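You operate a simulated robot arm through the tools that you are given. There is no shell and no other tool.

You run a simulated robot arm. Do the job below in one go: nothing can be reset, and whatever is moved stays where it is left.

Task
Change head 1 to the blue paint, flushing the line clear first.
Fine: shut paint 1 before the cup comes off, black cup to the cup mat, flush into the drip cup under its spout, open paint 1 last, no puddle.

Only the result counts: the job must be done as asked and must still hold three seconds after the hand-in. Knocking over, shifting, dropping, spilling or breaking anything else fails it.

Robot
A 7-joint arm with a two-finger parallel gripper, fixed in place. Base frame: the origin is on the floor under the middle of its stand, x ahead of it, y to its left, z up; the work surface is at about z = 0.84. Units: m, rad, N and s.
It reaches about 1.247 m from its shoulder. Its first joint turns from -2.304 to 2.304 rad. Payload 3.91 kg.
The tool frame sits at the grasp point between the pads (the TCP): z along the fingers, y along the line on which they close. The tips reach 0.03 m beyond it. The gripper opens to 0.11 m. The fingers are 0.02 m wide and 0.01 m thick; the gripper's body (0.048 by 0.112 m) begins 0.055 m behind the TCP.
Orientation is that of the tool frame in the base frame, as [roll, pitch, yaw] about the fixed x, y, z axes, in that order (R = Rz(yaw) Ry(pitch) Rx(roll)). With the fingers straight down and closing along the base's y, the tool's x points along the base's -x, its y along +y and its z along -z.

Tools
- The arm moves only by the tool play_rows. Its argument "targets" is a list of rows, each a list of 3 entries, a list of its own where there are three numbers: the shift along the base's x, y, z in units of 50 mm (1.0 is 50 mm), then the turn, a rotation vector about the base's x, y, z in units of 8 degrees (1.0 is 8 degrees), then the opening, from 0 (shut) to 1 (fully open). In form: [[[tx, ty, tz], [wx, wy, wz], grip], ...]. A call has 1 to 20 rows; each row shifts and turns the commanded pose from where the row before left it. A call with a number of a shift or a turn outside -1 to 1 is refused whole. Each row takes 0.2 s and may step no farther than 0.05 m and 0.15 rad from the row before; otherwise, or with a gripper value out of range, the whole call is refused. A pose out of reach is approached as far as the arm can. The call stops where the force on the tool passes 40 N (or 10 N more than at its start, if that is more) or the arm is blocked; 0.2 s more then pass. The fingers move at their own pace (about 0.108 m/s each) and stop on an object; they squeeze with about 37 N. The grip force told is the motor's: it shows also when the fingers shut on nothing. Time passes only in rows, and 0.2 s behind the last, so rows that do not move let the fingers close. The reply holds the time, the measured pose of the TCP, the force on the tool along the base axes, the opening and the grip force, in the units named above and with some noise, with the torque about the TCP (base axes, N m) and any sound that the robot's microphone picked up.
- Cameras (640 x 400 px; columns grow to the right, rows downward): "scene" is fixed at [0.4032, 0.5014, 1.6002]; the picture's right is [0.43, -0.90, 0.00], its down [-0.84, -0.40, -0.35] and it looks along [0.32, 0.15, -0.93] (base axes); focal length 326 px, centre (320, 200). "wrist" rides on the gripper at [0.072, 0.017, -0.103] in the tool frame; the picture's right is [-0.23, 0.97, 0.00], its down [-0.76, -0.18, -0.62] and it looks along [-0.61, -0.14, 0.78] (tool axes); focal length 222 px, centre (320, 200). There is no depth. A picture from a camera that has moved, and an enlarged one, comes with that camera's place and axes in the base frame and with its lens. The place of the scene camera against the robot may be out by one fixed shift of up to 0.025 m in any direction.
- camera(camera): a new picture of that camera. No time passes.
- close_up(camera, box): a new picture of the part [left, top, right, bottom] of that camera's present view, enlarged. No time passes.
- hand_in(): hands the job in; it is judged then, once.

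Places have to be worked out from the pictures, the camera data and where the tool is seen. Open the gripper and draw the arm clear of the work before you hand the job in, unless the task says otherwise.

The tools are called by a JSON object that holds its "op" and its "data". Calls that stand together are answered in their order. play_rows: Moves the arm, as the interface text tells. Its arguments: {"type":"object","properties":{"targets":{"type":"array","items":{"type":"array"}}},"required":["targets"]} The other tools are called the same way: camera (camera) takes a picture; close_up (camera, box) takes an enlarged picture of a part of a camera's view; hand_in () hands the job in.

At the start:

```text
time_s: 0.0
tcp_pos: [0.6142, 0.4162, 1.1815]
tcp_rot: [3.142, 0.0, -3.141]
wrist_force: [0.8, -0.5, 0.1]
wrist_torque: [0.02, 0.03, 0.01]
opening: 0.1101
gripper_force: 0.1
```

scene: 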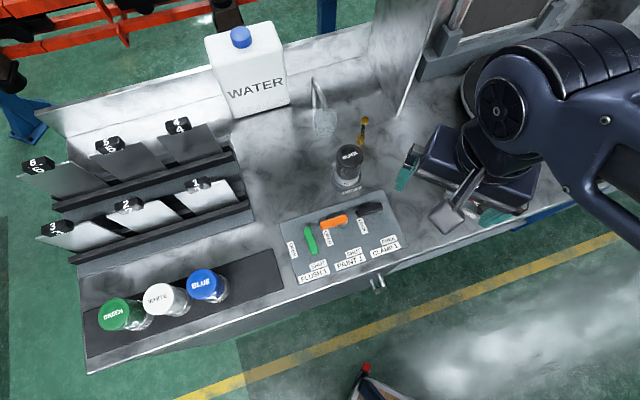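
wrist: 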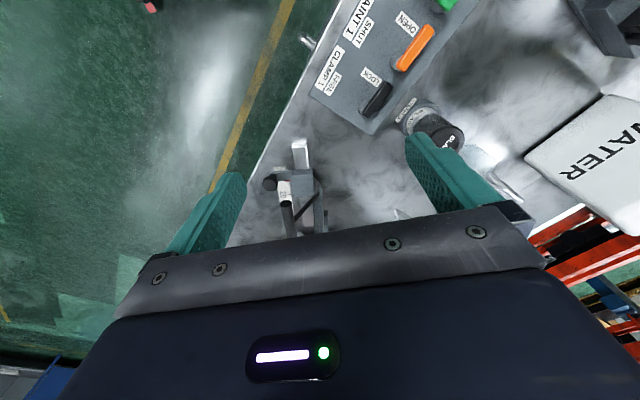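

I start by looking closely at the scene: the panel with the valves, the cups, and the black cup on head 1.

{"op": "close_up", "data": {"camera": "scene", "box": [270, 60, 430, 160]}}

{"op": "close_up", "data": {"camera": "scene", "box": [270, 130, 430, 230]}}

{"op": "close_up", "data": {"camera": "scene", "box": [270, 190, 430, 290]}}

{"op": "close_up", "data": {"camera": "scene", "box": [80, 240, 290, 370]}}

{"op": "close_up", "data": {"camera": "wrist", "box": [240, 0, 640, 250]}}

```text
4.00 times, centred on (350, 110) of scene
camera zoom: at [0.4032, 0.5014, 1.6002], right [0.43, -0.9, 0.0], down [-0.84, -0.4, -0.35], along [0.32, 0.15, -0.93], focal length 1305 px, centre (200, 560)
```

zoom: 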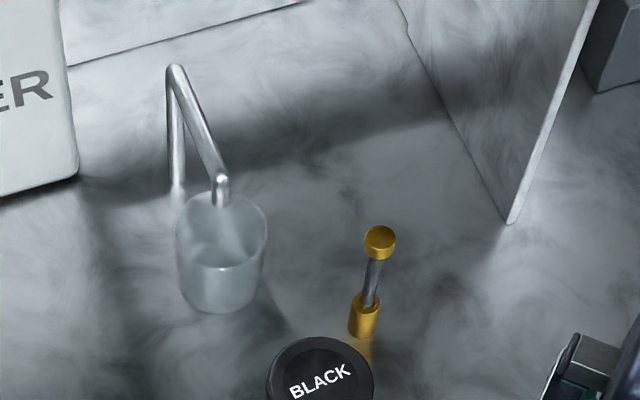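

```text
4.00 times, centred on (350, 180) of scene
camera zoom: at [0.4032, 0.5014, 1.6002], right [0.43, -0.9, 0.0], down [-0.84, -0.4, -0.35], along [0.32, 0.15, -0.93], focal length 1305 px, centre (200, 280)
```

zoom: 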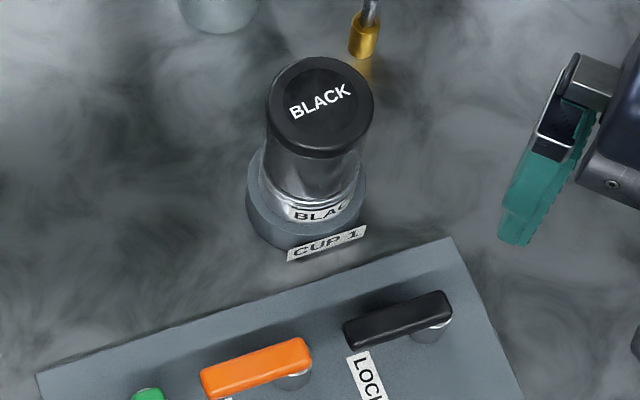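

```text
4.00 times, centred on (350, 240) of scene
camera zoom: at [0.4032, 0.5014, 1.6002], right [0.43, -0.9, 0.0], down [-0.84, -0.4, -0.35], along [0.32, 0.15, -0.93], focal length 1305 px, centre (200, 40)
```

zoom: 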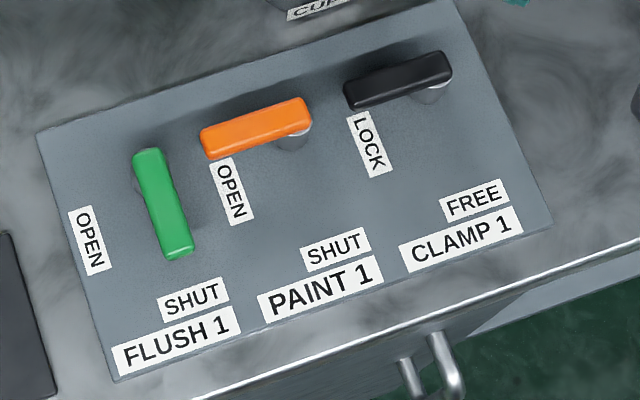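

```text
3.05 times, centred on (185, 305) of scene
camera zoom: at [0.4032, 0.5014, 1.6002], right [0.43, -0.9, 0.0], down [-0.84, -0.4, -0.35], along [0.32, 0.15, -0.93], focal length 994 px, centre (731, -120)
```

zoom: 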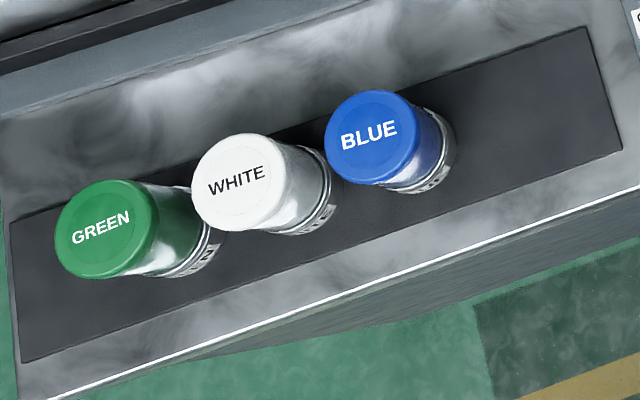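

```text
1.60 times, centred on (440, 125) of wrist
camera zoom: at [0.5418, 0.4351, 1.2849], right [0.23, 0.97, 0.0], down [0.76, -0.18, 0.62], along [0.61, -0.14, -0.78], focal length 355 px, centre (128, 320)
```

zoom: 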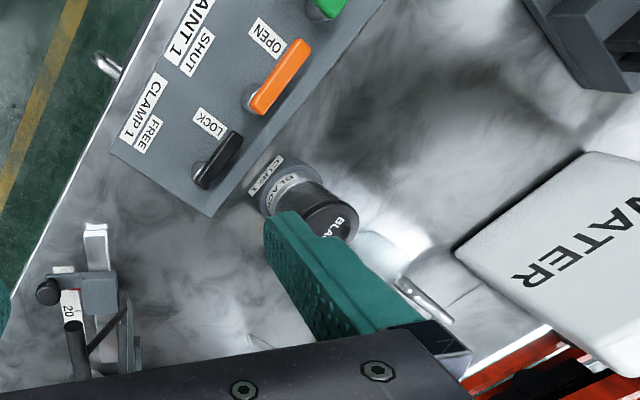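

The paint lever (orange) is at OPEN, the clamp (black) at LOCK and the flush (green) at SHUT. I move the gripper over the panel at the present height to get a wrist view of it.

{"op": "play_rows", "data": {"targets": [[[0, 1, 0], [0, 0, 0], 1], [[0, 1, 0], [0, 0, 0], 1], [[0, 0, 0], [0, 0, 0], 1]]}}

{"op": "camera", "data": {"camera": "wrist"}}

{"op": "camera", "data": {"camera": "scene"}}

```text
time_s: 0.8
tcp_pos: [0.6161, 0.5171, 1.1823]
tcp_rot: [-3.141, 0.001, -3.141]
wrist_force: [0.0, 0.5, 0.4]
wrist_torque: [-0.03, -0.02, 0.0]
opening: 0.1101
gripper_force: 0.1
```

```text
taken
camera wrist: at [0.543, 0.5353, 1.2839], right [0.23, 0.97, 0.0], down [0.76, -0.18, 0.62], along [0.61, -0.14, -0.78], focal length 222 px, centre (320, 200)
```

wrist: 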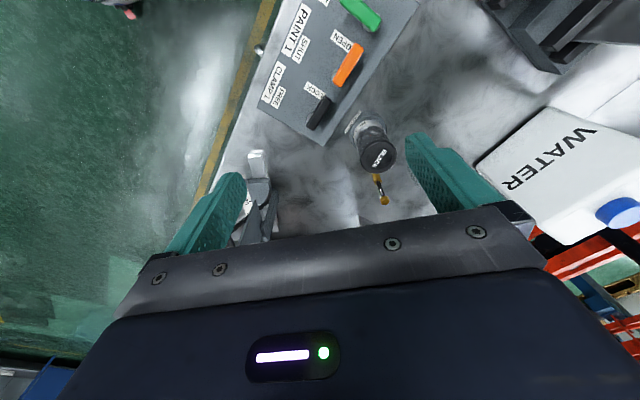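

```text
taken
```

scene: 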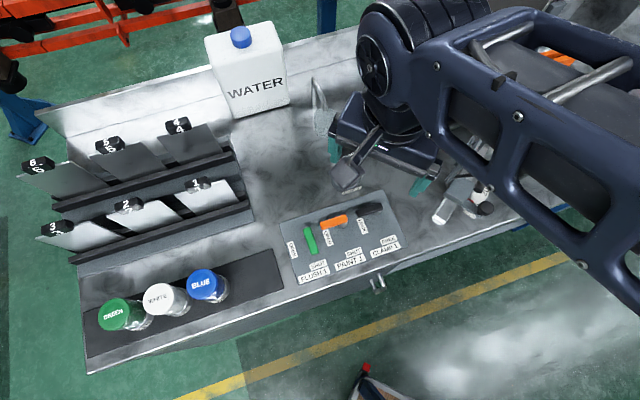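

The wrist view shows the panel, the black cup and the brass nozzle. I enlarge it to measure the positions.

{"op": "close_up", "data": {"camera": "wrist", "box": [240, 0, 440, 125]}}

{"op": "close_up", "data": {"camera": "wrist", "box": [220, 90, 420, 215]}}

{"op": "close_up", "data": {"camera": "scene", "box": [270, 190, 430, 290]}}

```text
3.20 times, centred on (340, 62) of wrist
camera zoom: at [0.543, 0.5353, 1.2839], right [0.23, 0.97, 0.0], down [0.76, -0.18, 0.62], along [0.61, -0.14, -0.78], focal length 711 px, centre (256, 640)
```

zoom: 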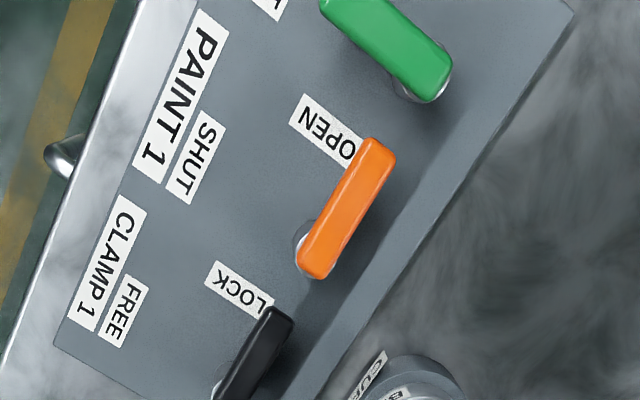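

```text
3.20 times, centred on (320, 152) of wrist
camera zoom: at [0.543, 0.5353, 1.2839], right [0.23, 0.97, 0.0], down [0.76, -0.18, 0.62], along [0.61, -0.14, -0.78], focal length 711 px, centre (320, 352)
```

zoom: 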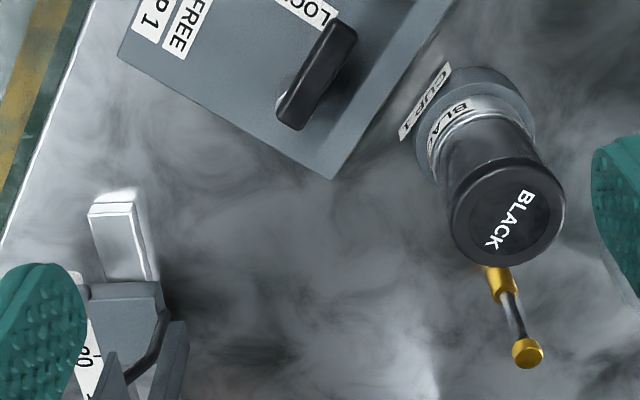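

```text
4.00 times, centred on (350, 240) of scene
camera zoom: at [0.4032, 0.5014, 1.6002], right [0.43, -0.9, 0.0], down [-0.84, -0.4, -0.35], along [0.32, 0.15, -0.93], focal length 1305 px, centre (200, 40)
```

zoom: 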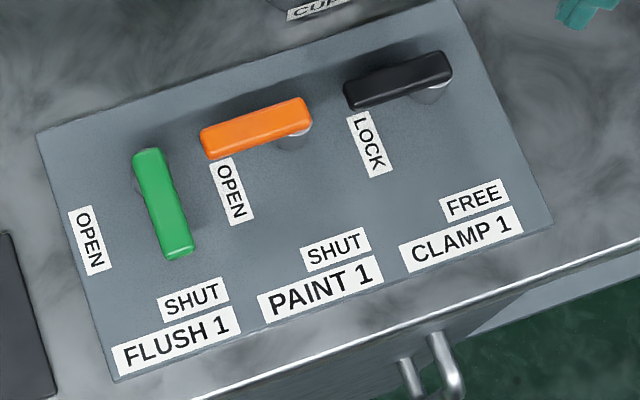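

Lever and cup places are roughly known (orange pivot about (0.63, 0.54), cup about (0.74, 0.59)), but heights are uncertain. I turn the tool 45° so its closing line runs along the bench and lower for a nearer view.

{"op": "play_rows", "data": {"targets": [[[0.087, 0.146, -0.433], [0, 0, 0.9375], 1], [[0.087, 0.146, -0.433], [0, 0, 0.9375], 1], [[0.087, 0.146, -0.433], [0, 0, 0.9375], 1], [[0.087, 0.146, -0.433], [0, 0, 0.9375], 1], [[0.087, 0.146, -0.433], [0, 0, 0.9375], 1], [[0.087, 0.146, -0.433], [0, 0, 0.9375], 1], [[0, 0, 0], [0, 0, 0], 1]]}}

{"op": "camera", "data": {"camera": "wrist"}}

{"op": "close_up", "data": {"camera": "wrist", "box": [160, 0, 480, 200]}}

```text
time_s: 2.4
tcp_pos: [0.6402, 0.5617, 1.0528]
tcp_rot: [3.142, -0.001, -2.354]
wrist_force: [0.7, -0.6, 0.2]
wrist_torque: [0.03, 0.03, -0.02]
opening: 0.1102
gripper_force: 0.0
```

```text
taken
camera wrist: at [0.5771, 0.5238, 1.1554], right [-0.53, 0.85, 0.0], down [0.66, 0.41, 0.62], along [0.53, 0.33, -0.78], focal length 222 px, centre (320, 200)
```

wrist: 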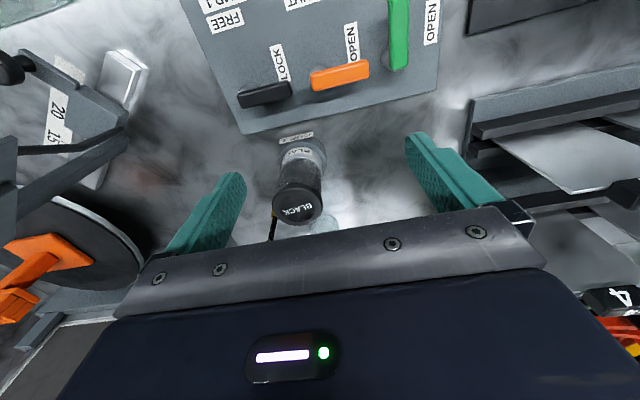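

```text
2.00 times, centred on (320, 100) of wrist
camera zoom: at [0.5771, 0.5238, 1.1554], right [-0.53, 0.85, 0.0], down [0.66, 0.41, 0.62], along [0.53, 0.33, -0.78], focal length 444 px, centre (320, 400)
```

zoom: 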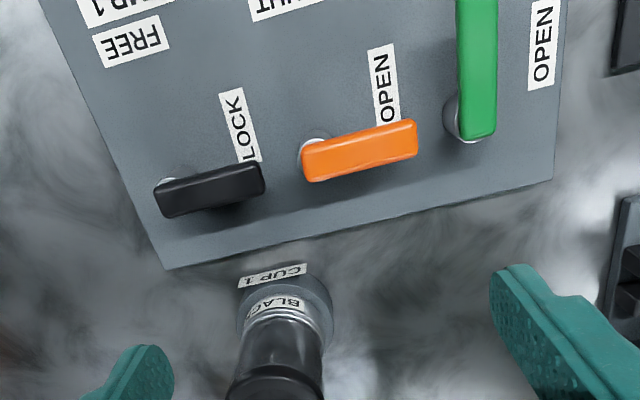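

Panel top works out at z≈0.86 and the lever tops at z≈0.893; the orange pivot is near (0.619, 0.551), with the lever pointing along the bench. I close the fingers to use them as a pusher and bring them above the back side of the orange lever.

{"op": "play_rows", "data": {"targets": [[[-0.54, 0.74, 0], [0, 0, 0], 0], [[0, 0, 0], [0, 0, 0], 0], [[0, 0, -0.9], [0, 0, 0], 0], [[0, 0, -0.9], [0, 0, 0], 0], [[0, 0, 0], [0, 0, 0], 0]]}}

{"op": "camera", "data": {"camera": "wrist"}}

{"op": "close_up", "data": {"camera": "wrist", "box": [200, 50, 440, 200]}}

{"op": "close_up", "data": {"camera": "scene", "box": [250, 140, 410, 240]}}

```text
time_s: 3.6
tcp_pos: [0.6119, 0.5996, 0.9628]
tcp_rot: [-3.141, -0.001, -2.356]
wrist_force: [0.4, -0.4, 0.2]
wrist_torque: [0.03, -0.07, 0.0]
opening: 0.0001
gripper_force: 36.6
```

```text
taken
camera wrist: at [0.5487, 0.5617, 1.065], right [-0.53, 0.85, 0.0], down [0.66, 0.41, 0.62], along [0.53, 0.33, -0.78], focal length 222 px, centre (320, 200)
```

wrist: 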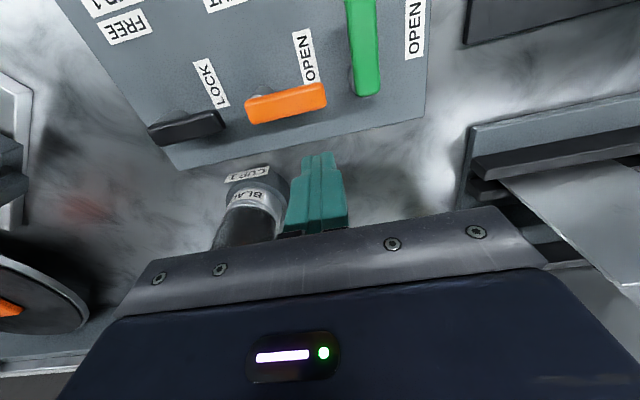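

```text
2.67 times, centred on (320, 125) of wrist
camera zoom: at [0.5487, 0.5617, 1.065], right [-0.53, 0.85, 0.0], down [0.66, 0.41, 0.62], along [0.53, 0.33, -0.78], focal length 592 px, centre (320, 400)
```

zoom: 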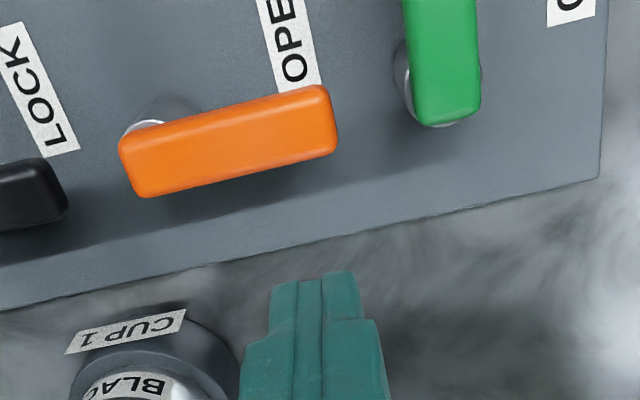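

```text
4.00 times, centred on (330, 190) of scene
camera zoom: at [0.4032, 0.5014, 1.6002], right [0.43, -0.9, 0.0], down [-0.84, -0.4, -0.35], along [0.32, 0.15, -0.93], focal length 1305 px, centre (280, 240)
```

zoom: 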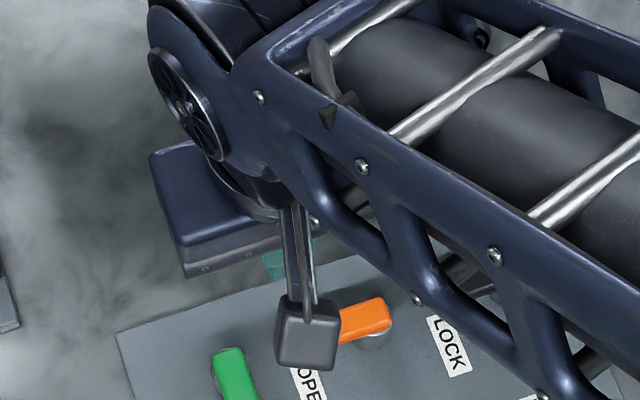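

The closed fingers stand about 15 mm behind the orange lever. I lower the tips to about z=0.872 and sweep the lever round toward SHUT along its arc, checking the force.

{"op": "play_rows", "data": {"targets": [[[0, 0, -0.6], [0, 0, 0], 0], [[0, 0, -0.6], [0, 0, 0], 0], [[-0.166, -0.192, 0], [0, 0, 0], 0], [[-0.202, -0.094, 0], [0, 0, 0], 0], [[-0.172, -0.144, 0], [0, 0, 0], 0]]}}

{"op": "camera", "data": {"camera": "wrist"}}

```text
time_s: 4.8
tcp_pos: [0.5862, 0.5748, 0.9036]
tcp_rot: [-3.141, 0.0, -2.357]
wrist_force: [0.3, -0.1, 0.3]
wrist_torque: [-0.07, -0.02, -0.01]
opening: 0.0
gripper_force: 36.9
```

```text
taken
camera wrist: at [0.5229, 0.5372, 1.0058], right [-0.53, 0.85, 0.0], down [0.66, 0.41, 0.62], along [0.53, 0.33, -0.78], focal length 222 px, centre (320, 200)
```

wrist: 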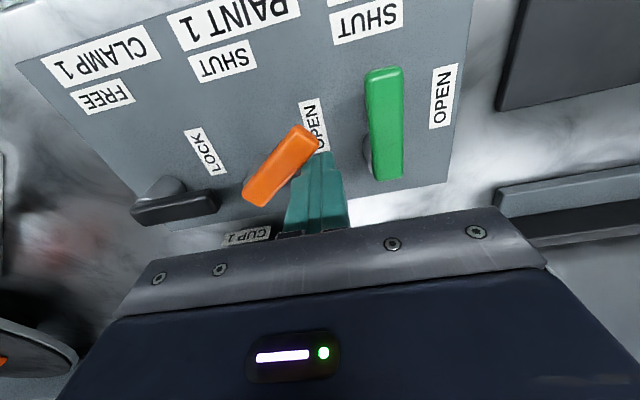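

The orange lever is turning freely, about a third of the way round. I continue along the arc.

{"op": "play_rows", "data": {"targets": [[[-0.13, -0.182, 0], [0, 0, 0], 0], [[-0.078, -0.21, 0], [0, 0, 0], 0], [[-0.02, -0.224, 0], [0, 0, 0], 0], [[0.038, -0.222, 0], [0, 0, 0], 0], [[0, 0, 0], [0, 0, 0], 0]]}}

{"op": "camera", "data": {"camera": "wrist"}}

{"op": "close_up", "data": {"camera": "scene", "box": [270, 190, 430, 290]}}

```text
time_s: 6.0
tcp_pos: [0.5772, 0.5347, 0.9036]
tcp_rot: [-3.141, 0.001, -2.355]
wrist_force: [0.1, -0.2, 0.5]
wrist_torque: [0.03, -0.02, 0.03]
opening: 0.0
gripper_force: 37.2
```

```text
taken
camera wrist: at [0.5146, 0.4967, 1.0062], right [-0.53, 0.85, 0.0], down [0.66, 0.41, 0.62], along [0.53, 0.33, -0.78], focal length 222 px, centre (320, 200)
```

wrist: 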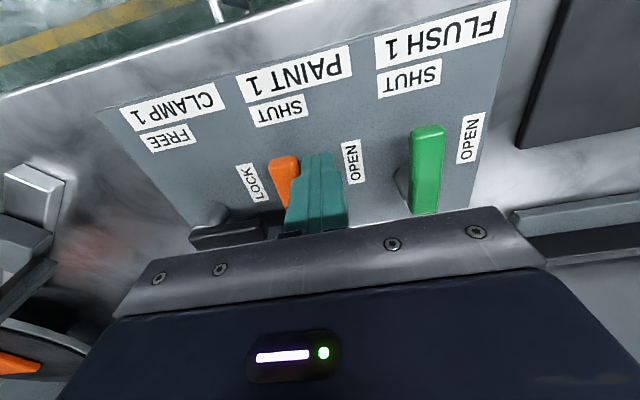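

```text
4.00 times, centred on (350, 240) of scene
camera zoom: at [0.4032, 0.5014, 1.6002], right [0.43, -0.9, 0.0], down [-0.84, -0.4, -0.35], along [0.32, 0.15, -0.93], focal length 1305 px, centre (200, 40)
```

zoom: 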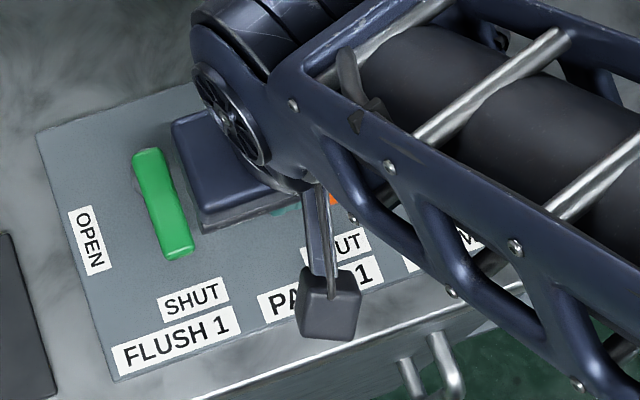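

The orange lever is almost at SHUT. I nudge it toward the stop in small steps and watch for the force.

{"op": "play_rows", "data": {"targets": [[[0.03, -0.03, 0], [0, 0, 0], 0], [[0.03, -0.03, 0], [0, 0, 0], 0], [[0.03, -0.03, 0], [0, 0, 0], 0], [[0, 0, 0], [0, 0, 0], 0]]}}

{"op": "close_up", "data": {"camera": "wrist", "box": [220, 60, 480, 222]}}

```text
time_s: 7.0
tcp_pos: [0.5801, 0.5312, 0.9037]
tcp_rot: [3.14, 0.001, -2.355]
wrist_force: [-13.2, 19.2, -4.4]
wrist_torque: [0.34, 0.32, 0.25]
opening: 0.0
gripper_force: 36.9
```

```text
2.46 times, centred on (350, 141) of wrist
camera zoom: at [0.5164, 0.4938, 1.0063], right [-0.53, 0.85, 0.0], down [0.66, 0.41, 0.62], along [0.53, 0.33, -0.78], focal length 547 px, centre (246, 345)
```

zoom: 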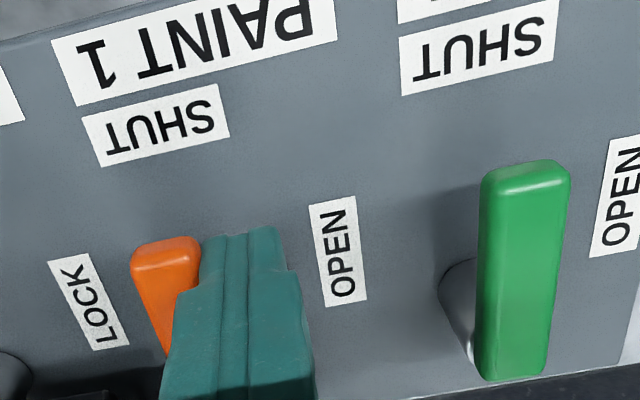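

The 23 N reaction shows the orange lever is against its SHUT stop. I back off, rise, and move behind the black clamp lever.

{"op": "play_rows", "data": {"targets": [[[-0.114, 0.114, 0], [0, 0, 0], 0], [[0, 0, 0.6], [0, 0, 0], 0], [[0, 0, 0.6], [0, 0, 0], 0], [[0.968, 0.034, 0], [0, 0, 0], 0], [[0.968, 0.034, 0], [0, 0, 0], 0], [[0, 0, 0], [0, 0, 0], 0]]}}

{"op": "close_up", "data": {"camera": "wrist", "box": [160, 0, 480, 200]}}

{"op": "camera", "data": {"camera": "scene"}}

```text
time_s: 8.4
tcp_pos: [0.6705, 0.5423, 0.9625]
tcp_rot: [-3.141, 0.001, -2.356]
wrist_force: [-0.4, -0.1, -0.2]
wrist_torque: [-0.04, 0.01, 0.01]
opening: 0.0
gripper_force: 37.1
```

```text
2.00 times, centred on (320, 100) of wrist
camera zoom: at [0.6079, 0.5039, 1.0655], right [-0.53, 0.85, 0.0], down [0.66, 0.41, 0.62], along [0.53, 0.33, -0.78], focal length 444 px, centre (320, 400)
```

zoom: 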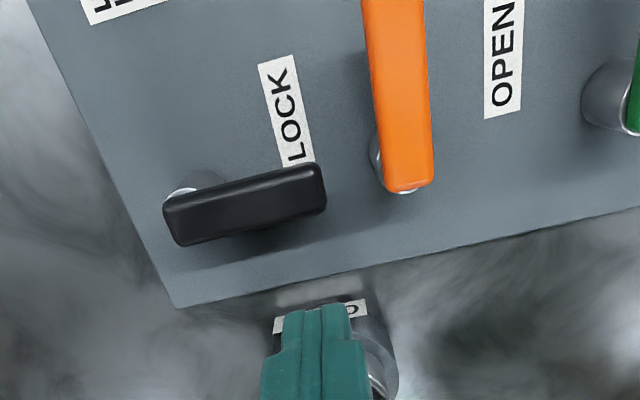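

```text
taken
```

scene: 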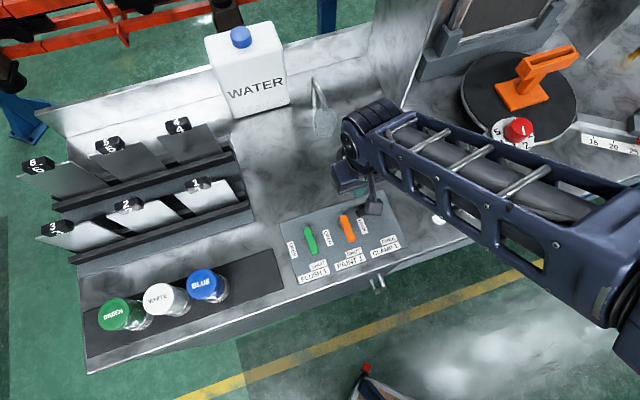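

The orange lever points to SHUT, and the fingers are now placed behind the clamp lever the same way. I repeat the sweep on the black lever, from LOCK to FREE.

{"op": "play_rows", "data": {"targets": [[[0, 0, -0.6], [0, 0, 0], 0], [[0, 0, -0.6], [0, 0, 0], 0], [[-0.166, -0.192, 0], [0, 0, 0], 0], [[-0.202, -0.094, 0], [0, 0, 0], 0], [[-0.172, -0.144, 0], [0, 0, 0], 0], [[-0.13, -0.182, 0], [0, 0, 0], 0], [[-0.078, -0.21, 0], [0, 0, 0], 0], [[-0.02, -0.224, 0], [0, 0, 0], 0], [[0, 0, 0], [0, 0, 0], 0]]}}

{"op": "camera", "data": {"camera": "wrist"}}

```text
time_s: 9.2
tcp_pos: [0.6686, 0.5369, 0.9077]
tcp_rot: [3.14, 0.012, -2.357]
wrist_force: [1.2, -1.3, 10.2]
wrist_torque: [0.27, -0.39, -0.01]
opening: 0.0
gripper_force: 36.8
stopped in row 3: the force on the tool passed its limit at 43 N (the readings are from after the stop); the commanded pose is now the measured one
```

```text
taken
camera wrist: at [0.6045, 0.4992, 1.0102], right [-0.53, 0.85, 0.0], down [0.66, 0.41, 0.63], along [0.53, 0.34, -0.78], focal length 222 px, centre (320, 200)
```

wrist: 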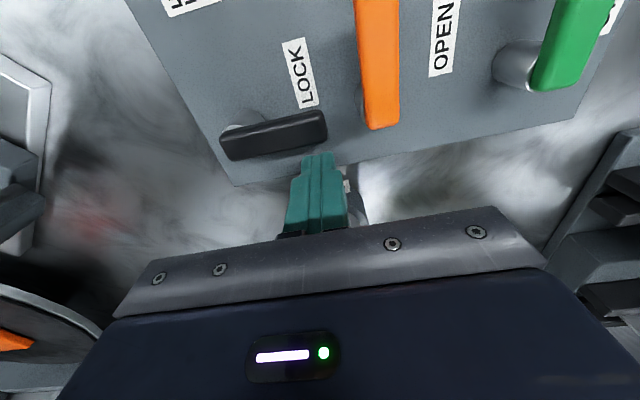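

The arm stopped: the torque puts the contact about 45 mm toward the cup from the TCP, so the gripper's body is resting on the black cup's lid rather than the lever. I lift straight up at once and look.

{"op": "play_rows", "data": {"targets": [[[0, 0, 0.5], [0, 0, 0], 0], [[0, 0, 0.7], [0, 0, 0], 0], [[0, 0, 1], [0, 0, 0], 0], [[-0.9, -0.9, 0], [0, 0, 0], 0], [[-0.6, -0.6, 0], [0, 0, 0], 0], [[0, 0, 0], [0, 0, 0], 0]]}}

{"op": "camera", "data": {"camera": "wrist"}}

{"op": "camera", "data": {"camera": "scene"}}

```text
refused: row 4 steps farther than a row can; nothing moved
```

```text
taken
camera wrist: at [0.6045, 0.4992, 1.0102], right [-0.53, 0.85, 0.0], down [0.66, 0.41, 0.63], along [0.53, 0.34, -0.78], focal length 222 px, centre (320, 200)
```

wrist: 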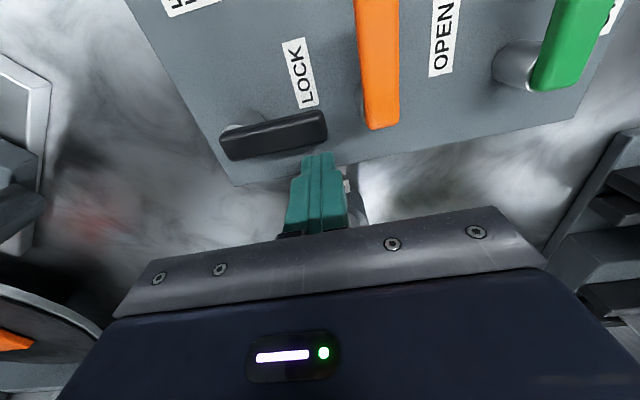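

```text
taken
```

scene: 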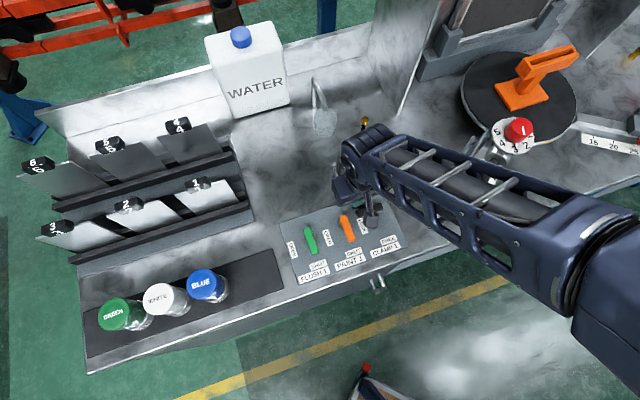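

The call was refused because one diagonal step was over 50 mm. I repeat the lift with shorter sideways steps.

{"op": "play_rows", "data": {"targets": [[[0, 0, 0.5], [0, 0, 0], 0], [[0, 0, 0.7], [0, 0, 0], 0], [[0, 0, 0.8], [0, 0, 0], 0], [[-0.6, -0.6, 0], [0, 0, 0], 0], [[-0.6, -0.6, 0], [0, 0, 0], 0], [[0, 0, 0], [0, 0, 0], 0]]}}

{"op": "camera", "data": {"camera": "wrist"}}

{"op": "close_up", "data": {"camera": "wrist", "box": [180, 80, 440, 242]}}

{"op": "close_up", "data": {"camera": "scene", "box": [270, 90, 430, 190]}}

```text
time_s: 10.6
tcp_pos: [0.6115, 0.4793, 1.0072]
tcp_rot: [3.14, 0.008, -2.355]
wrist_force: [-0.4, 0.4, 0.8]
wrist_torque: [-0.01, 0.0, 0.0]
opening: 0.0
gripper_force: 37.2
```

```text
taken
camera wrist: at [0.5475, 0.4408, 1.109], right [-0.53, 0.85, 0.0], down [0.66, 0.41, 0.63], along [0.53, 0.33, -0.78], focal length 222 px, centre (320, 200)
```

wrist: 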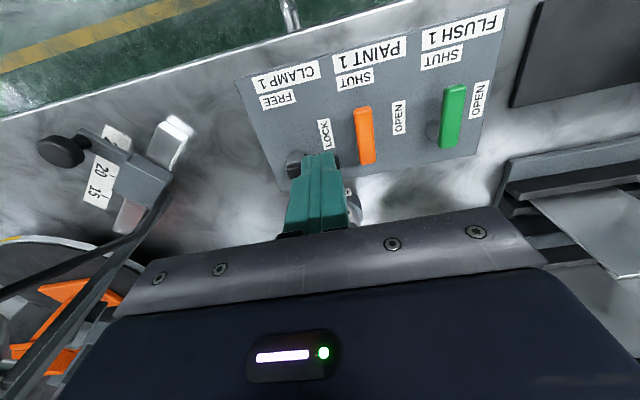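

```text
2.46 times, centred on (310, 161) of wrist
camera zoom: at [0.5475, 0.4408, 1.109], right [-0.53, 0.85, 0.0], down [0.66, 0.41, 0.63], along [0.53, 0.33, -0.78], focal length 547 px, centre (345, 296)
```

zoom: 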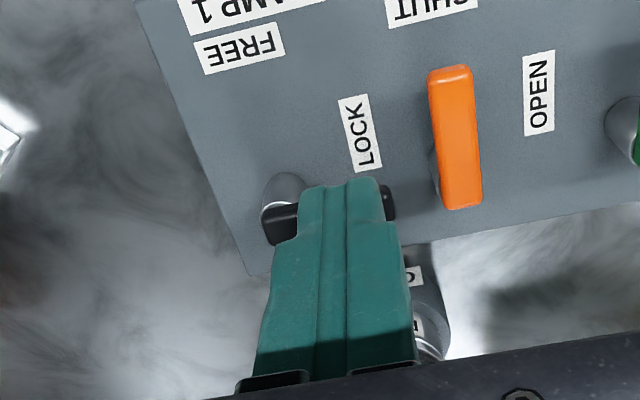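

```text
4.00 times, centred on (350, 140) of scene
camera zoom: at [0.4032, 0.5014, 1.6002], right [0.43, -0.9, 0.0], down [-0.84, -0.4, -0.35], along [0.32, 0.15, -0.93], focal length 1305 px, centre (200, 440)
```

zoom: 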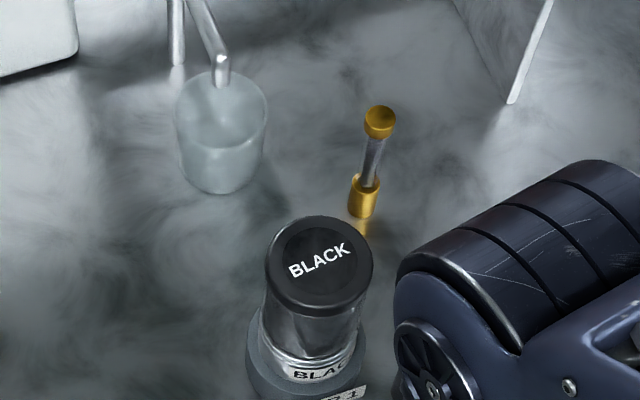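

The black cup looks untouched in its holder. The lid top must be at about z≈0.963, so I approach the clamp lever again with the TCP kept at about 0.914 (tips 9 mm below the lever top, body above the lid), after taking out the small tilt.

{"op": "play_rows", "data": {"targets": [[[0.38, 0.37, 0], [-0.05, 0.05, 0], 0], [[0.38, 0.37, 0], [0, 0, 0], 0], [[0.38, 0.37, 0], [0, 0, 0], 0], [[0, 0, -0.9], [0, 0, 0], 0], [[0, 0, 0], [0, 0, 0], 0]]}}

{"op": "close_up", "data": {"camera": "wrist", "box": [160, 0, 480, 200]}}

```text
time_s: 11.8
tcp_pos: [0.6659, 0.5314, 0.9648]
tcp_rot: [3.141, 0.0, -2.357]
wrist_force: [0.4, -0.2, -0.2]
wrist_torque: [0.0, -0.01, 0.04]
opening: 0.0
gripper_force: 36.9
```

```text
2.00 times, centred on (320, 100) of wrist
camera zoom: at [0.6029, 0.4934, 1.0673], right [-0.53, 0.85, 0.0], down [0.66, 0.41, 0.62], along [0.53, 0.33, -0.78], focal length 444 px, centre (320, 400)
```

zoom: 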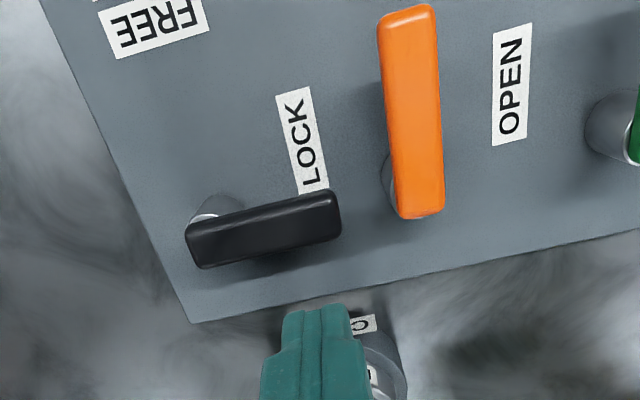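

The finger is about 5 mm behind the black lever's back edge; I add 3 mm, descend to TCP z≈0.914, and check the force before pushing.

{"op": "play_rows", "data": {"targets": [[[0.04, 0.04, -0.5], [0, 0, 0], 0], [[0, 0, -0.5], [0, 0, 0], 0], [[0, 0, 0], [0, 0, 0], 0]]}}

{"op": "close_up", "data": {"camera": "wrist", "box": [160, 40, 480, 240]}}

```text
time_s: 12.6
tcp_pos: [0.6669, 0.535, 0.9146]
tcp_rot: [-3.141, 0.0, -2.356]
wrist_force: [0.1, 0.0, 0.1]
wrist_torque: [-0.03, 0.01, 0.03]
opening: 0.0
gripper_force: 37.1
```

```text
2.00 times, centred on (320, 140) of wrist
camera zoom: at [0.6039, 0.4964, 1.017], right [-0.53, 0.85, 0.0], down [0.66, 0.41, 0.62], along [0.53, 0.33, -0.78], focal length 444 px, centre (320, 320)
```

zoom: 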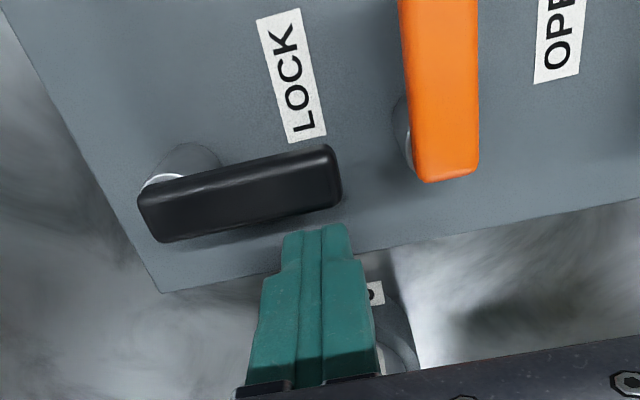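

No contact force at this height. I now push the black lever along its arc toward FREE.

{"op": "play_rows", "data": {"targets": [[[-0.052, -0.106, 0], [0, 0, 0], 0], [[-0.202, -0.094, 0], [0, 0, 0], 0], [[-0.172, -0.144, 0], [0, 0, 0], 0], [[-0.13, -0.182, 0], [0, 0, 0], 0], [[-0.078, -0.21, 0], [0, 0, 0], 0], [[0, 0, 0], [0, 0, 0], 0]]}}

{"op": "close_up", "data": {"camera": "wrist", "box": [160, 40, 480, 240]}}

```text
time_s: 14.0
tcp_pos: [0.6358, 0.4974, 0.9135]
tcp_rot: [-3.141, -0.003, -2.356]
wrist_force: [-0.8, -0.5, 0.1]
wrist_torque: [0.03, 0.01, 0.04]
opening: 0.0002
gripper_force: 36.6
```

```text
2.00 times, centred on (320, 140) of wrist
camera zoom: at [0.5728, 0.4591, 1.0161], right [-0.53, 0.85, 0.0], down [0.66, 0.41, 0.62], along [0.53, 0.33, -0.78], focal length 444 px, centre (320, 320)
```

zoom: 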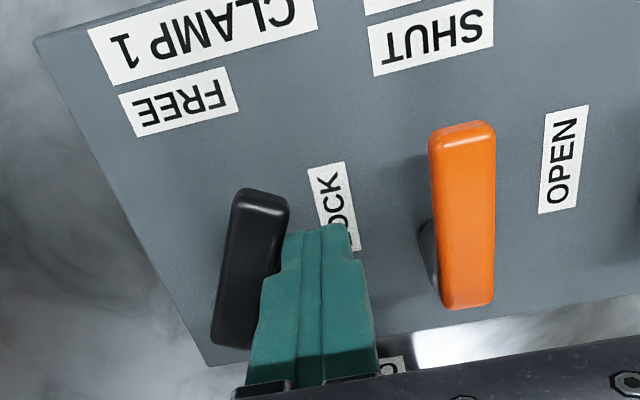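

The lever is following, about three-quarters of the way. I finish the arc and nudge to the stop.

{"op": "play_rows", "data": {"targets": [[[-0.02, -0.224, 0], [0, 0, 0], 0], [[0.038, -0.222, 0], [0, 0, 0], 0], [[0.03, -0.03, 0], [0, 0, 0], 0], [[0.03, -0.03, 0], [0, 0, 0], 0], [[0.03, -0.03, 0], [0, 0, 0], 0], [[0, 0, 0], [0, 0, 0], 0]]}}

{"op": "close_up", "data": {"camera": "wrist", "box": [160, 40, 480, 240]}}

```text
time_s: 15.4
tcp_pos: [0.6388, 0.472, 0.9127]
tcp_rot: [3.138, -0.002, -2.353]
wrist_force: [-11.8, 15.6, -5.1]
wrist_torque: [0.29, 0.28, 0.17]
opening: 0.0
gripper_force: 36.9
```

```text
2.00 times, centred on (320, 140) of wrist
camera zoom: at [0.5767, 0.4338, 1.0158], right [-0.53, 0.85, 0.0], down [0.66, 0.41, 0.62], along [0.53, 0.33, -0.78], focal length 444 px, centre (320, 320)
```

zoom: 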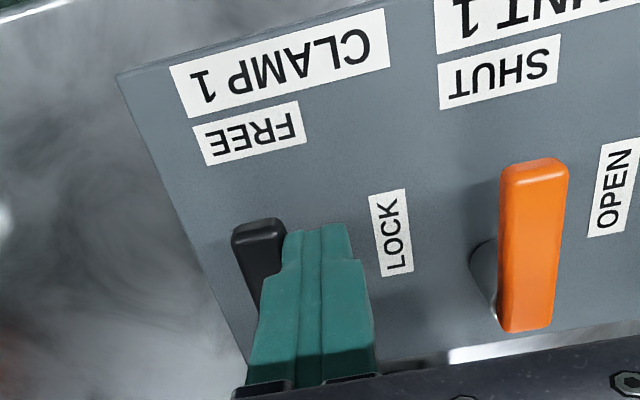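

The clamp lever is on its FREE stop. I back off, rise, open the gripper and go over the black cup to measure it.

{"op": "play_rows", "data": {"targets": [[[-0.114, 0.114, 0], [0, 0, 0], 0], [[0, 0, 0.8], [0, 0, 0], 0], [[0, 0, 0.8], [0, 0, 0], 0], [[0, 0, 0.9], [0, 0, 0], 0.6], [[0, 0, 0.9], [0, 0, 0], 1], [[0.585, 0.682, 0], [0, 0, 0], 1], [[0.585, 0.682, 0], [0, 0, 0], 1], [[0.585, 0.682, 0], [0, 0, 0], 1], [[0, 0, 0], [0, 0, 0], 1]]}}

{"op": "camera", "data": {"camera": "wrist"}}

{"op": "close_up", "data": {"camera": "wrist", "box": [200, 60, 440, 210]}}

{"op": "camera", "data": {"camera": "scene"}}

```text
time_s: 17.4
tcp_pos: [0.7203, 0.5805, 1.0814]
tcp_rot: [3.141, 0.0, -2.357]
wrist_force: [0.4, -0.6, 1.0]
wrist_torque: [0.01, 0.0, -0.05]
opening: 0.1099
gripper_force: 0.1
```

```text
taken
camera wrist: at [0.6572, 0.5422, 1.1853], right [-0.53, 0.85, 0.0], down [0.66, 0.41, 0.62], along [0.53, 0.33, -0.78], focal length 222 px, centre (320, 200)
```

wrist: 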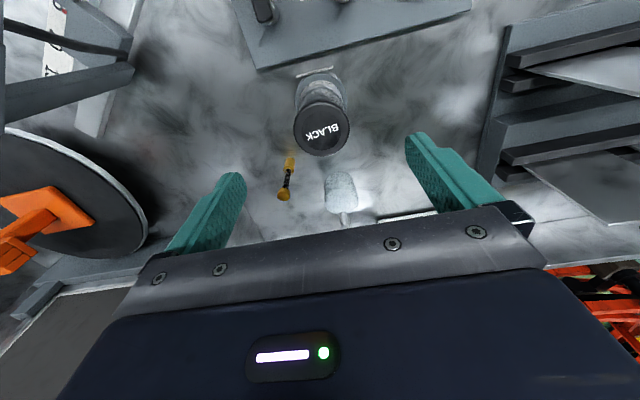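

```text
2.67 times, centred on (320, 135) of wrist
camera zoom: at [0.6572, 0.5422, 1.1853], right [-0.53, 0.85, 0.0], down [0.66, 0.41, 0.62], along [0.53, 0.33, -0.78], focal length 592 px, centre (320, 373)
```

zoom: 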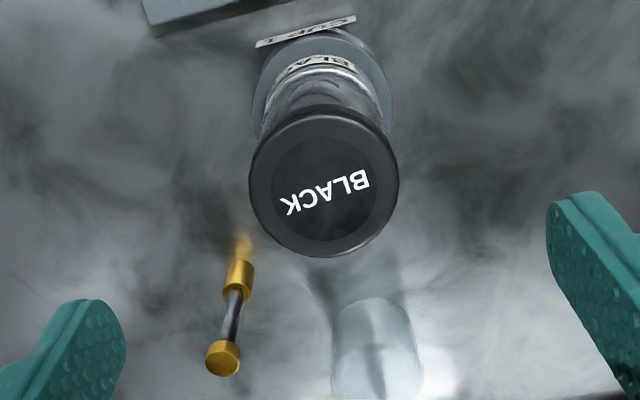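

```text
taken
```

scene: 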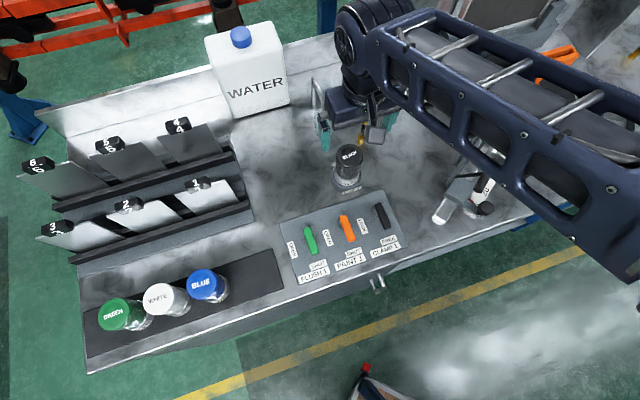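

The cup's lid centre comes out at (0.729, 0.5885) with its top at z≈0.961, radius about 29 mm. I centre the open gripper above it and come down to just above the lid to check alignment.

{"op": "play_rows", "data": {"targets": [[[0.178, 0.148, 0], [0, 0, 0], 1], [[0, 0, -0.8], [0, 0, 0], 1], [[0, 0, -0.8], [0, 0, 0], 1], [[0, 0, 0], [0, 0, 0], 1]]}}

{"op": "camera", "data": {"camera": "wrist"}}

{"op": "close_up", "data": {"camera": "scene", "box": [270, 90, 430, 190]}}

```text
time_s: 18.4
tcp_pos: [0.7319, 0.5867, 1.0001]
tcp_rot: [3.141, 0.0, -2.354]
wrist_force: [0.0, 0.8, 0.2]
wrist_torque: [-0.02, 0.04, 0.0]
opening: 0.1099
gripper_force: 0.1
```

```text
taken
camera wrist: at [0.6687, 0.5486, 1.1033], right [-0.53, 0.85, 0.0], down [0.66, 0.41, 0.62], along [0.53, 0.33, -0.78], focal length 222 px, centre (320, 200)
```

wrist: 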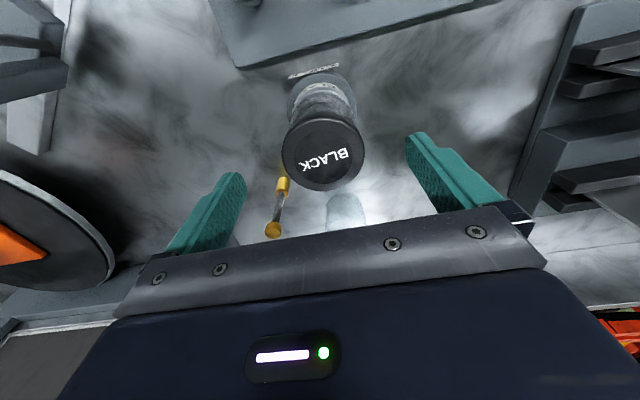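

```text
4.00 times, centred on (350, 140) of scene
camera zoom: at [0.4032, 0.5014, 1.6002], right [0.43, -0.9, 0.0], down [-0.84, -0.4, -0.35], along [0.32, 0.15, -0.93], focal length 1305 px, centre (200, 440)
```

zoom: 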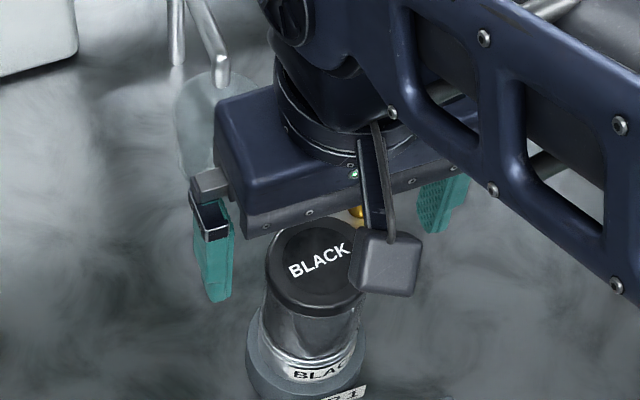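

The lid is centred to within about 2 mm. I make the small correction, go down to TCP z≈0.936, and close on the cup.

{"op": "play_rows", "data": {"targets": [[[-0.032, 0.03, -0.4], [0, 0, 0], 1], [[0, 0, -0.44], [0, 0, 0], 1], [[0, 0, -0.44], [0, 0, 0], 1], [[0, 0, 0], [0, 0, 0], 1]]}}

{"op": "camera", "data": {"camera": "wrist"}}

{"op": "close_up", "data": {"camera": "scene", "box": [270, 90, 430, 190]}}

```text
time_s: 19.4
tcp_pos: [0.7304, 0.5867, 0.9376]
tcp_rot: [-3.141, 0.0, -2.356]
wrist_force: [0.5, -0.1, 0.6]
wrist_torque: [0.04, 0.02, -0.04]
opening: 0.1102
gripper_force: 0.0
```

```text
taken
camera wrist: at [0.6681, 0.549, 1.0401], right [-0.53, 0.85, 0.0], down [0.66, 0.41, 0.62], along [0.53, 0.33, -0.78], focal length 222 px, centre (320, 200)
```

wrist: 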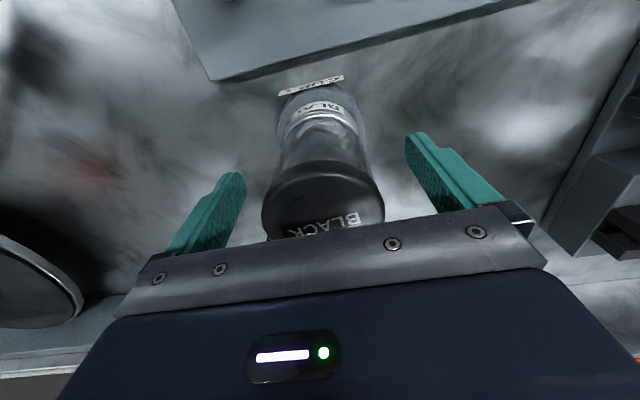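

```text
4.00 times, centred on (350, 140) of scene
camera zoom: at [0.4032, 0.5014, 1.6002], right [0.43, -0.9, 0.0], down [-0.84, -0.4, -0.35], along [0.32, 0.15, -0.93], focal length 1305 px, centre (200, 440)
```

zoom: 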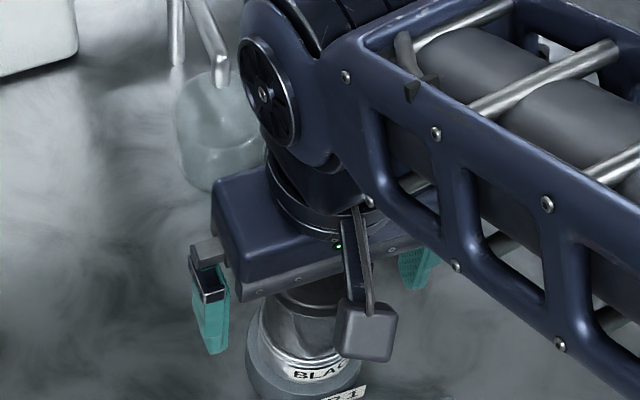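

The cup sits centred between the fingers. I close the gripper.

{"op": "play_rows", "data": {"targets": [[[0, 0, 0], [0, 0, 0], 0.3], [[0, 0, 0], [0, 0, 0], 0.3], [[0, 0, 0], [0, 0, 0], 0.3], [[0, 0, 0], [0, 0, 0], 0.3]]}}

{"op": "camera", "data": {"camera": "wrist"}}

```text
time_s: 20.4
tcp_pos: [0.7325, 0.5869, 0.9368]
tcp_rot: [3.141, 0.0, -2.357]
wrist_force: [-1.5, 0.8, 0.0]
wrist_torque: [0.02, -0.04, 0.01]
opening: 0.0571
gripper_force: 37.3
```

```text
taken
camera wrist: at [0.6681, 0.549, 1.0404], right [-0.53, 0.85, 0.0], down [0.66, 0.41, 0.62], along [0.53, 0.33, -0.78], focal length 222 px, centre (320, 200)
```

wrist: 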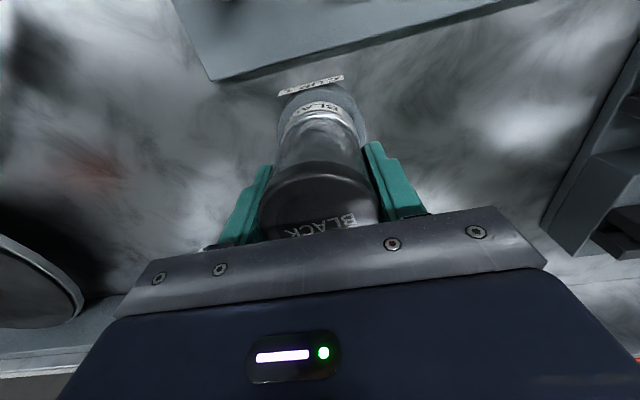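

The grip is firm at a 57 mm opening. I lift a few millimetres first to see that the clamp lets go.

{"op": "play_rows", "data": {"targets": [[[0, 0, 0.1], [0, 0, 0], 0.3], [[0, 0, 0.2], [0, 0, 0], 0.3], [[0, 0, 0.2], [0, 0, 0], 0.3], [[0, 0, 0], [0, 0, 0], 0.3]]}}

{"op": "camera", "data": {"camera": "wrist"}}

```text
time_s: 21.4
tcp_pos: [0.7299, 0.5897, 0.9625]
tcp_rot: [-3.141, 0.0, -2.356]
wrist_force: [0.5, 0.4, -2.8]
wrist_torque: [0.01, 0.0, -0.03]
opening: 0.0569
gripper_force: 37.1
```

```text
taken
camera wrist: at [0.6674, 0.5506, 1.0652], right [-0.53, 0.85, 0.0], down [0.66, 0.41, 0.62], along [0.53, 0.33, -0.78], focal length 222 px, centre (320, 200)
```

wrist: 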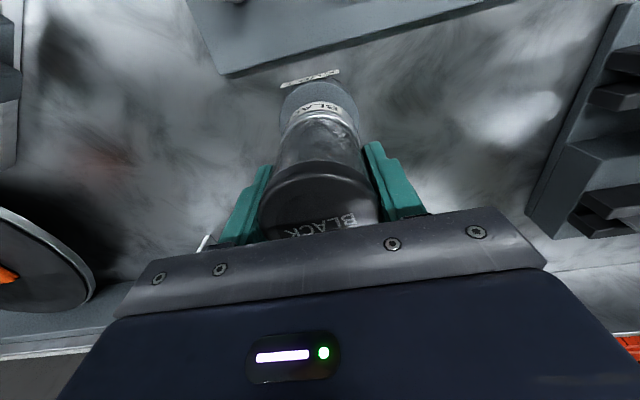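

The cup came free (weight about 2.8 N). I lift it well clear and carry it toward the empty right end of the cup mat.

{"op": "play_rows", "data": {"targets": [[[0, 0, 0.8], [0, 0, 0], 0.3], [[0, 0, 0.8], [0, 0, 0], 0.3], [[0, 0, 0.8], [0, 0, 0], 0.3], [[-0.6, 0.15, 0.05], [0, 0, 0], 0.3], [[-0.8, 0.2, 0.1], [0, 0, 0], 0.3], [[-0.8, 0.2, 0.1], [0, 0, 0], 0.3], [[-0.8, 0.2, 0], [0, 0, 0], 0.3], [[-0.8, 0.2, 0], [0, 0, 0], 0.3], [[-0.8, 0.2, 0], [0, 0, 0], 0.3], [[-0.6, 0.2, 0], [0, 0, 0], 0.3], [[-0.4, 0.2, 0], [0, 0, 0], 0.3], [[0, 0, 0], [0, 0, 0], 0.3]]}}

{"op": "camera", "data": {"camera": "wrist"}}

{"op": "camera", "data": {"camera": "scene"}}

```text
time_s: 24.0
tcp_pos: [0.4486, 0.6657, 1.0942]
tcp_rot: [-3.141, 0.0, -2.357]
wrist_force: [0.1, -0.8, -2.2]
wrist_torque: [-0.01, 0.02, 0.01]
opening: 0.0572
gripper_force: 36.8
```

```text
taken
camera wrist: at [0.3867, 0.6282, 1.1964], right [-0.53, 0.85, 0.0], down [0.66, 0.41, 0.62], along [0.53, 0.33, -0.78], focal length 222 px, centre (320, 200)
```

wrist: 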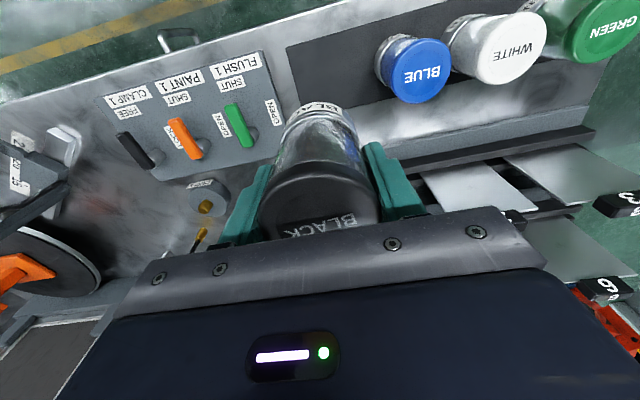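

```text
taken
```

scene: 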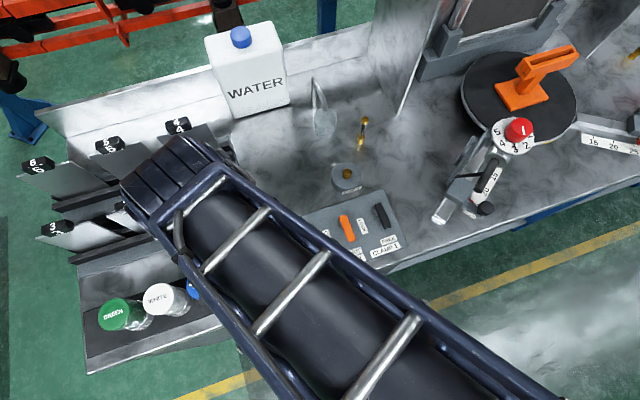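

I can see the mat's right end under the gripper and the blue, white and green cups to its side. I enlarge to measure where the free part of the mat is.

{"op": "close_up", "data": {"camera": "wrist", "box": [240, 0, 560, 200]}}

{"op": "close_up", "data": {"camera": "scene", "box": [280, 120, 440, 220]}}

```text
2.00 times, centred on (400, 100) of wrist
camera zoom: at [0.3867, 0.6282, 1.1964], right [-0.53, 0.85, 0.0], down [0.66, 0.41, 0.62], along [0.53, 0.33, -0.78], focal length 444 px, centre (160, 400)
```

zoom: 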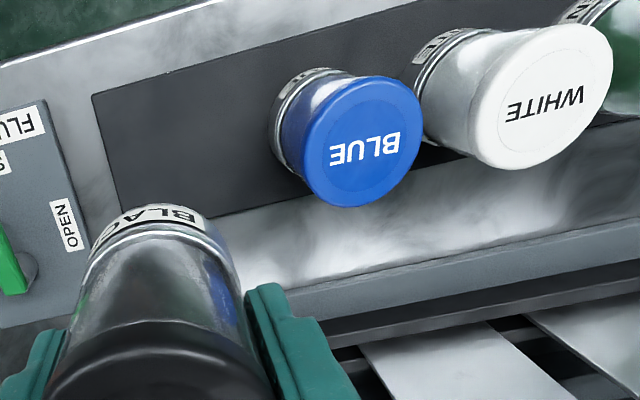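

```text
4.00 times, centred on (360, 170) of scene
camera zoom: at [0.4032, 0.5014, 1.6002], right [0.43, -0.9, 0.0], down [-0.84, -0.4, -0.35], along [0.32, 0.15, -0.93], focal length 1305 px, centre (160, 320)
```

zoom: 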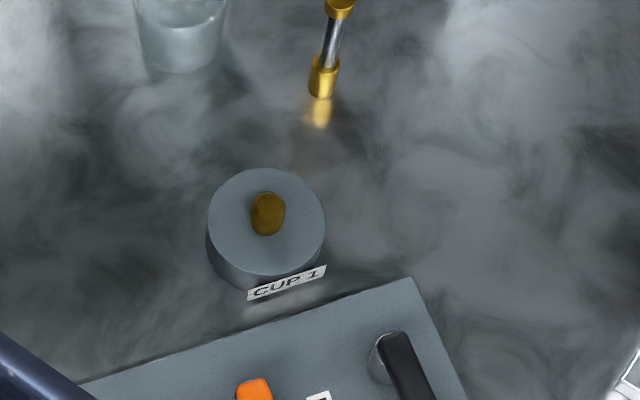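

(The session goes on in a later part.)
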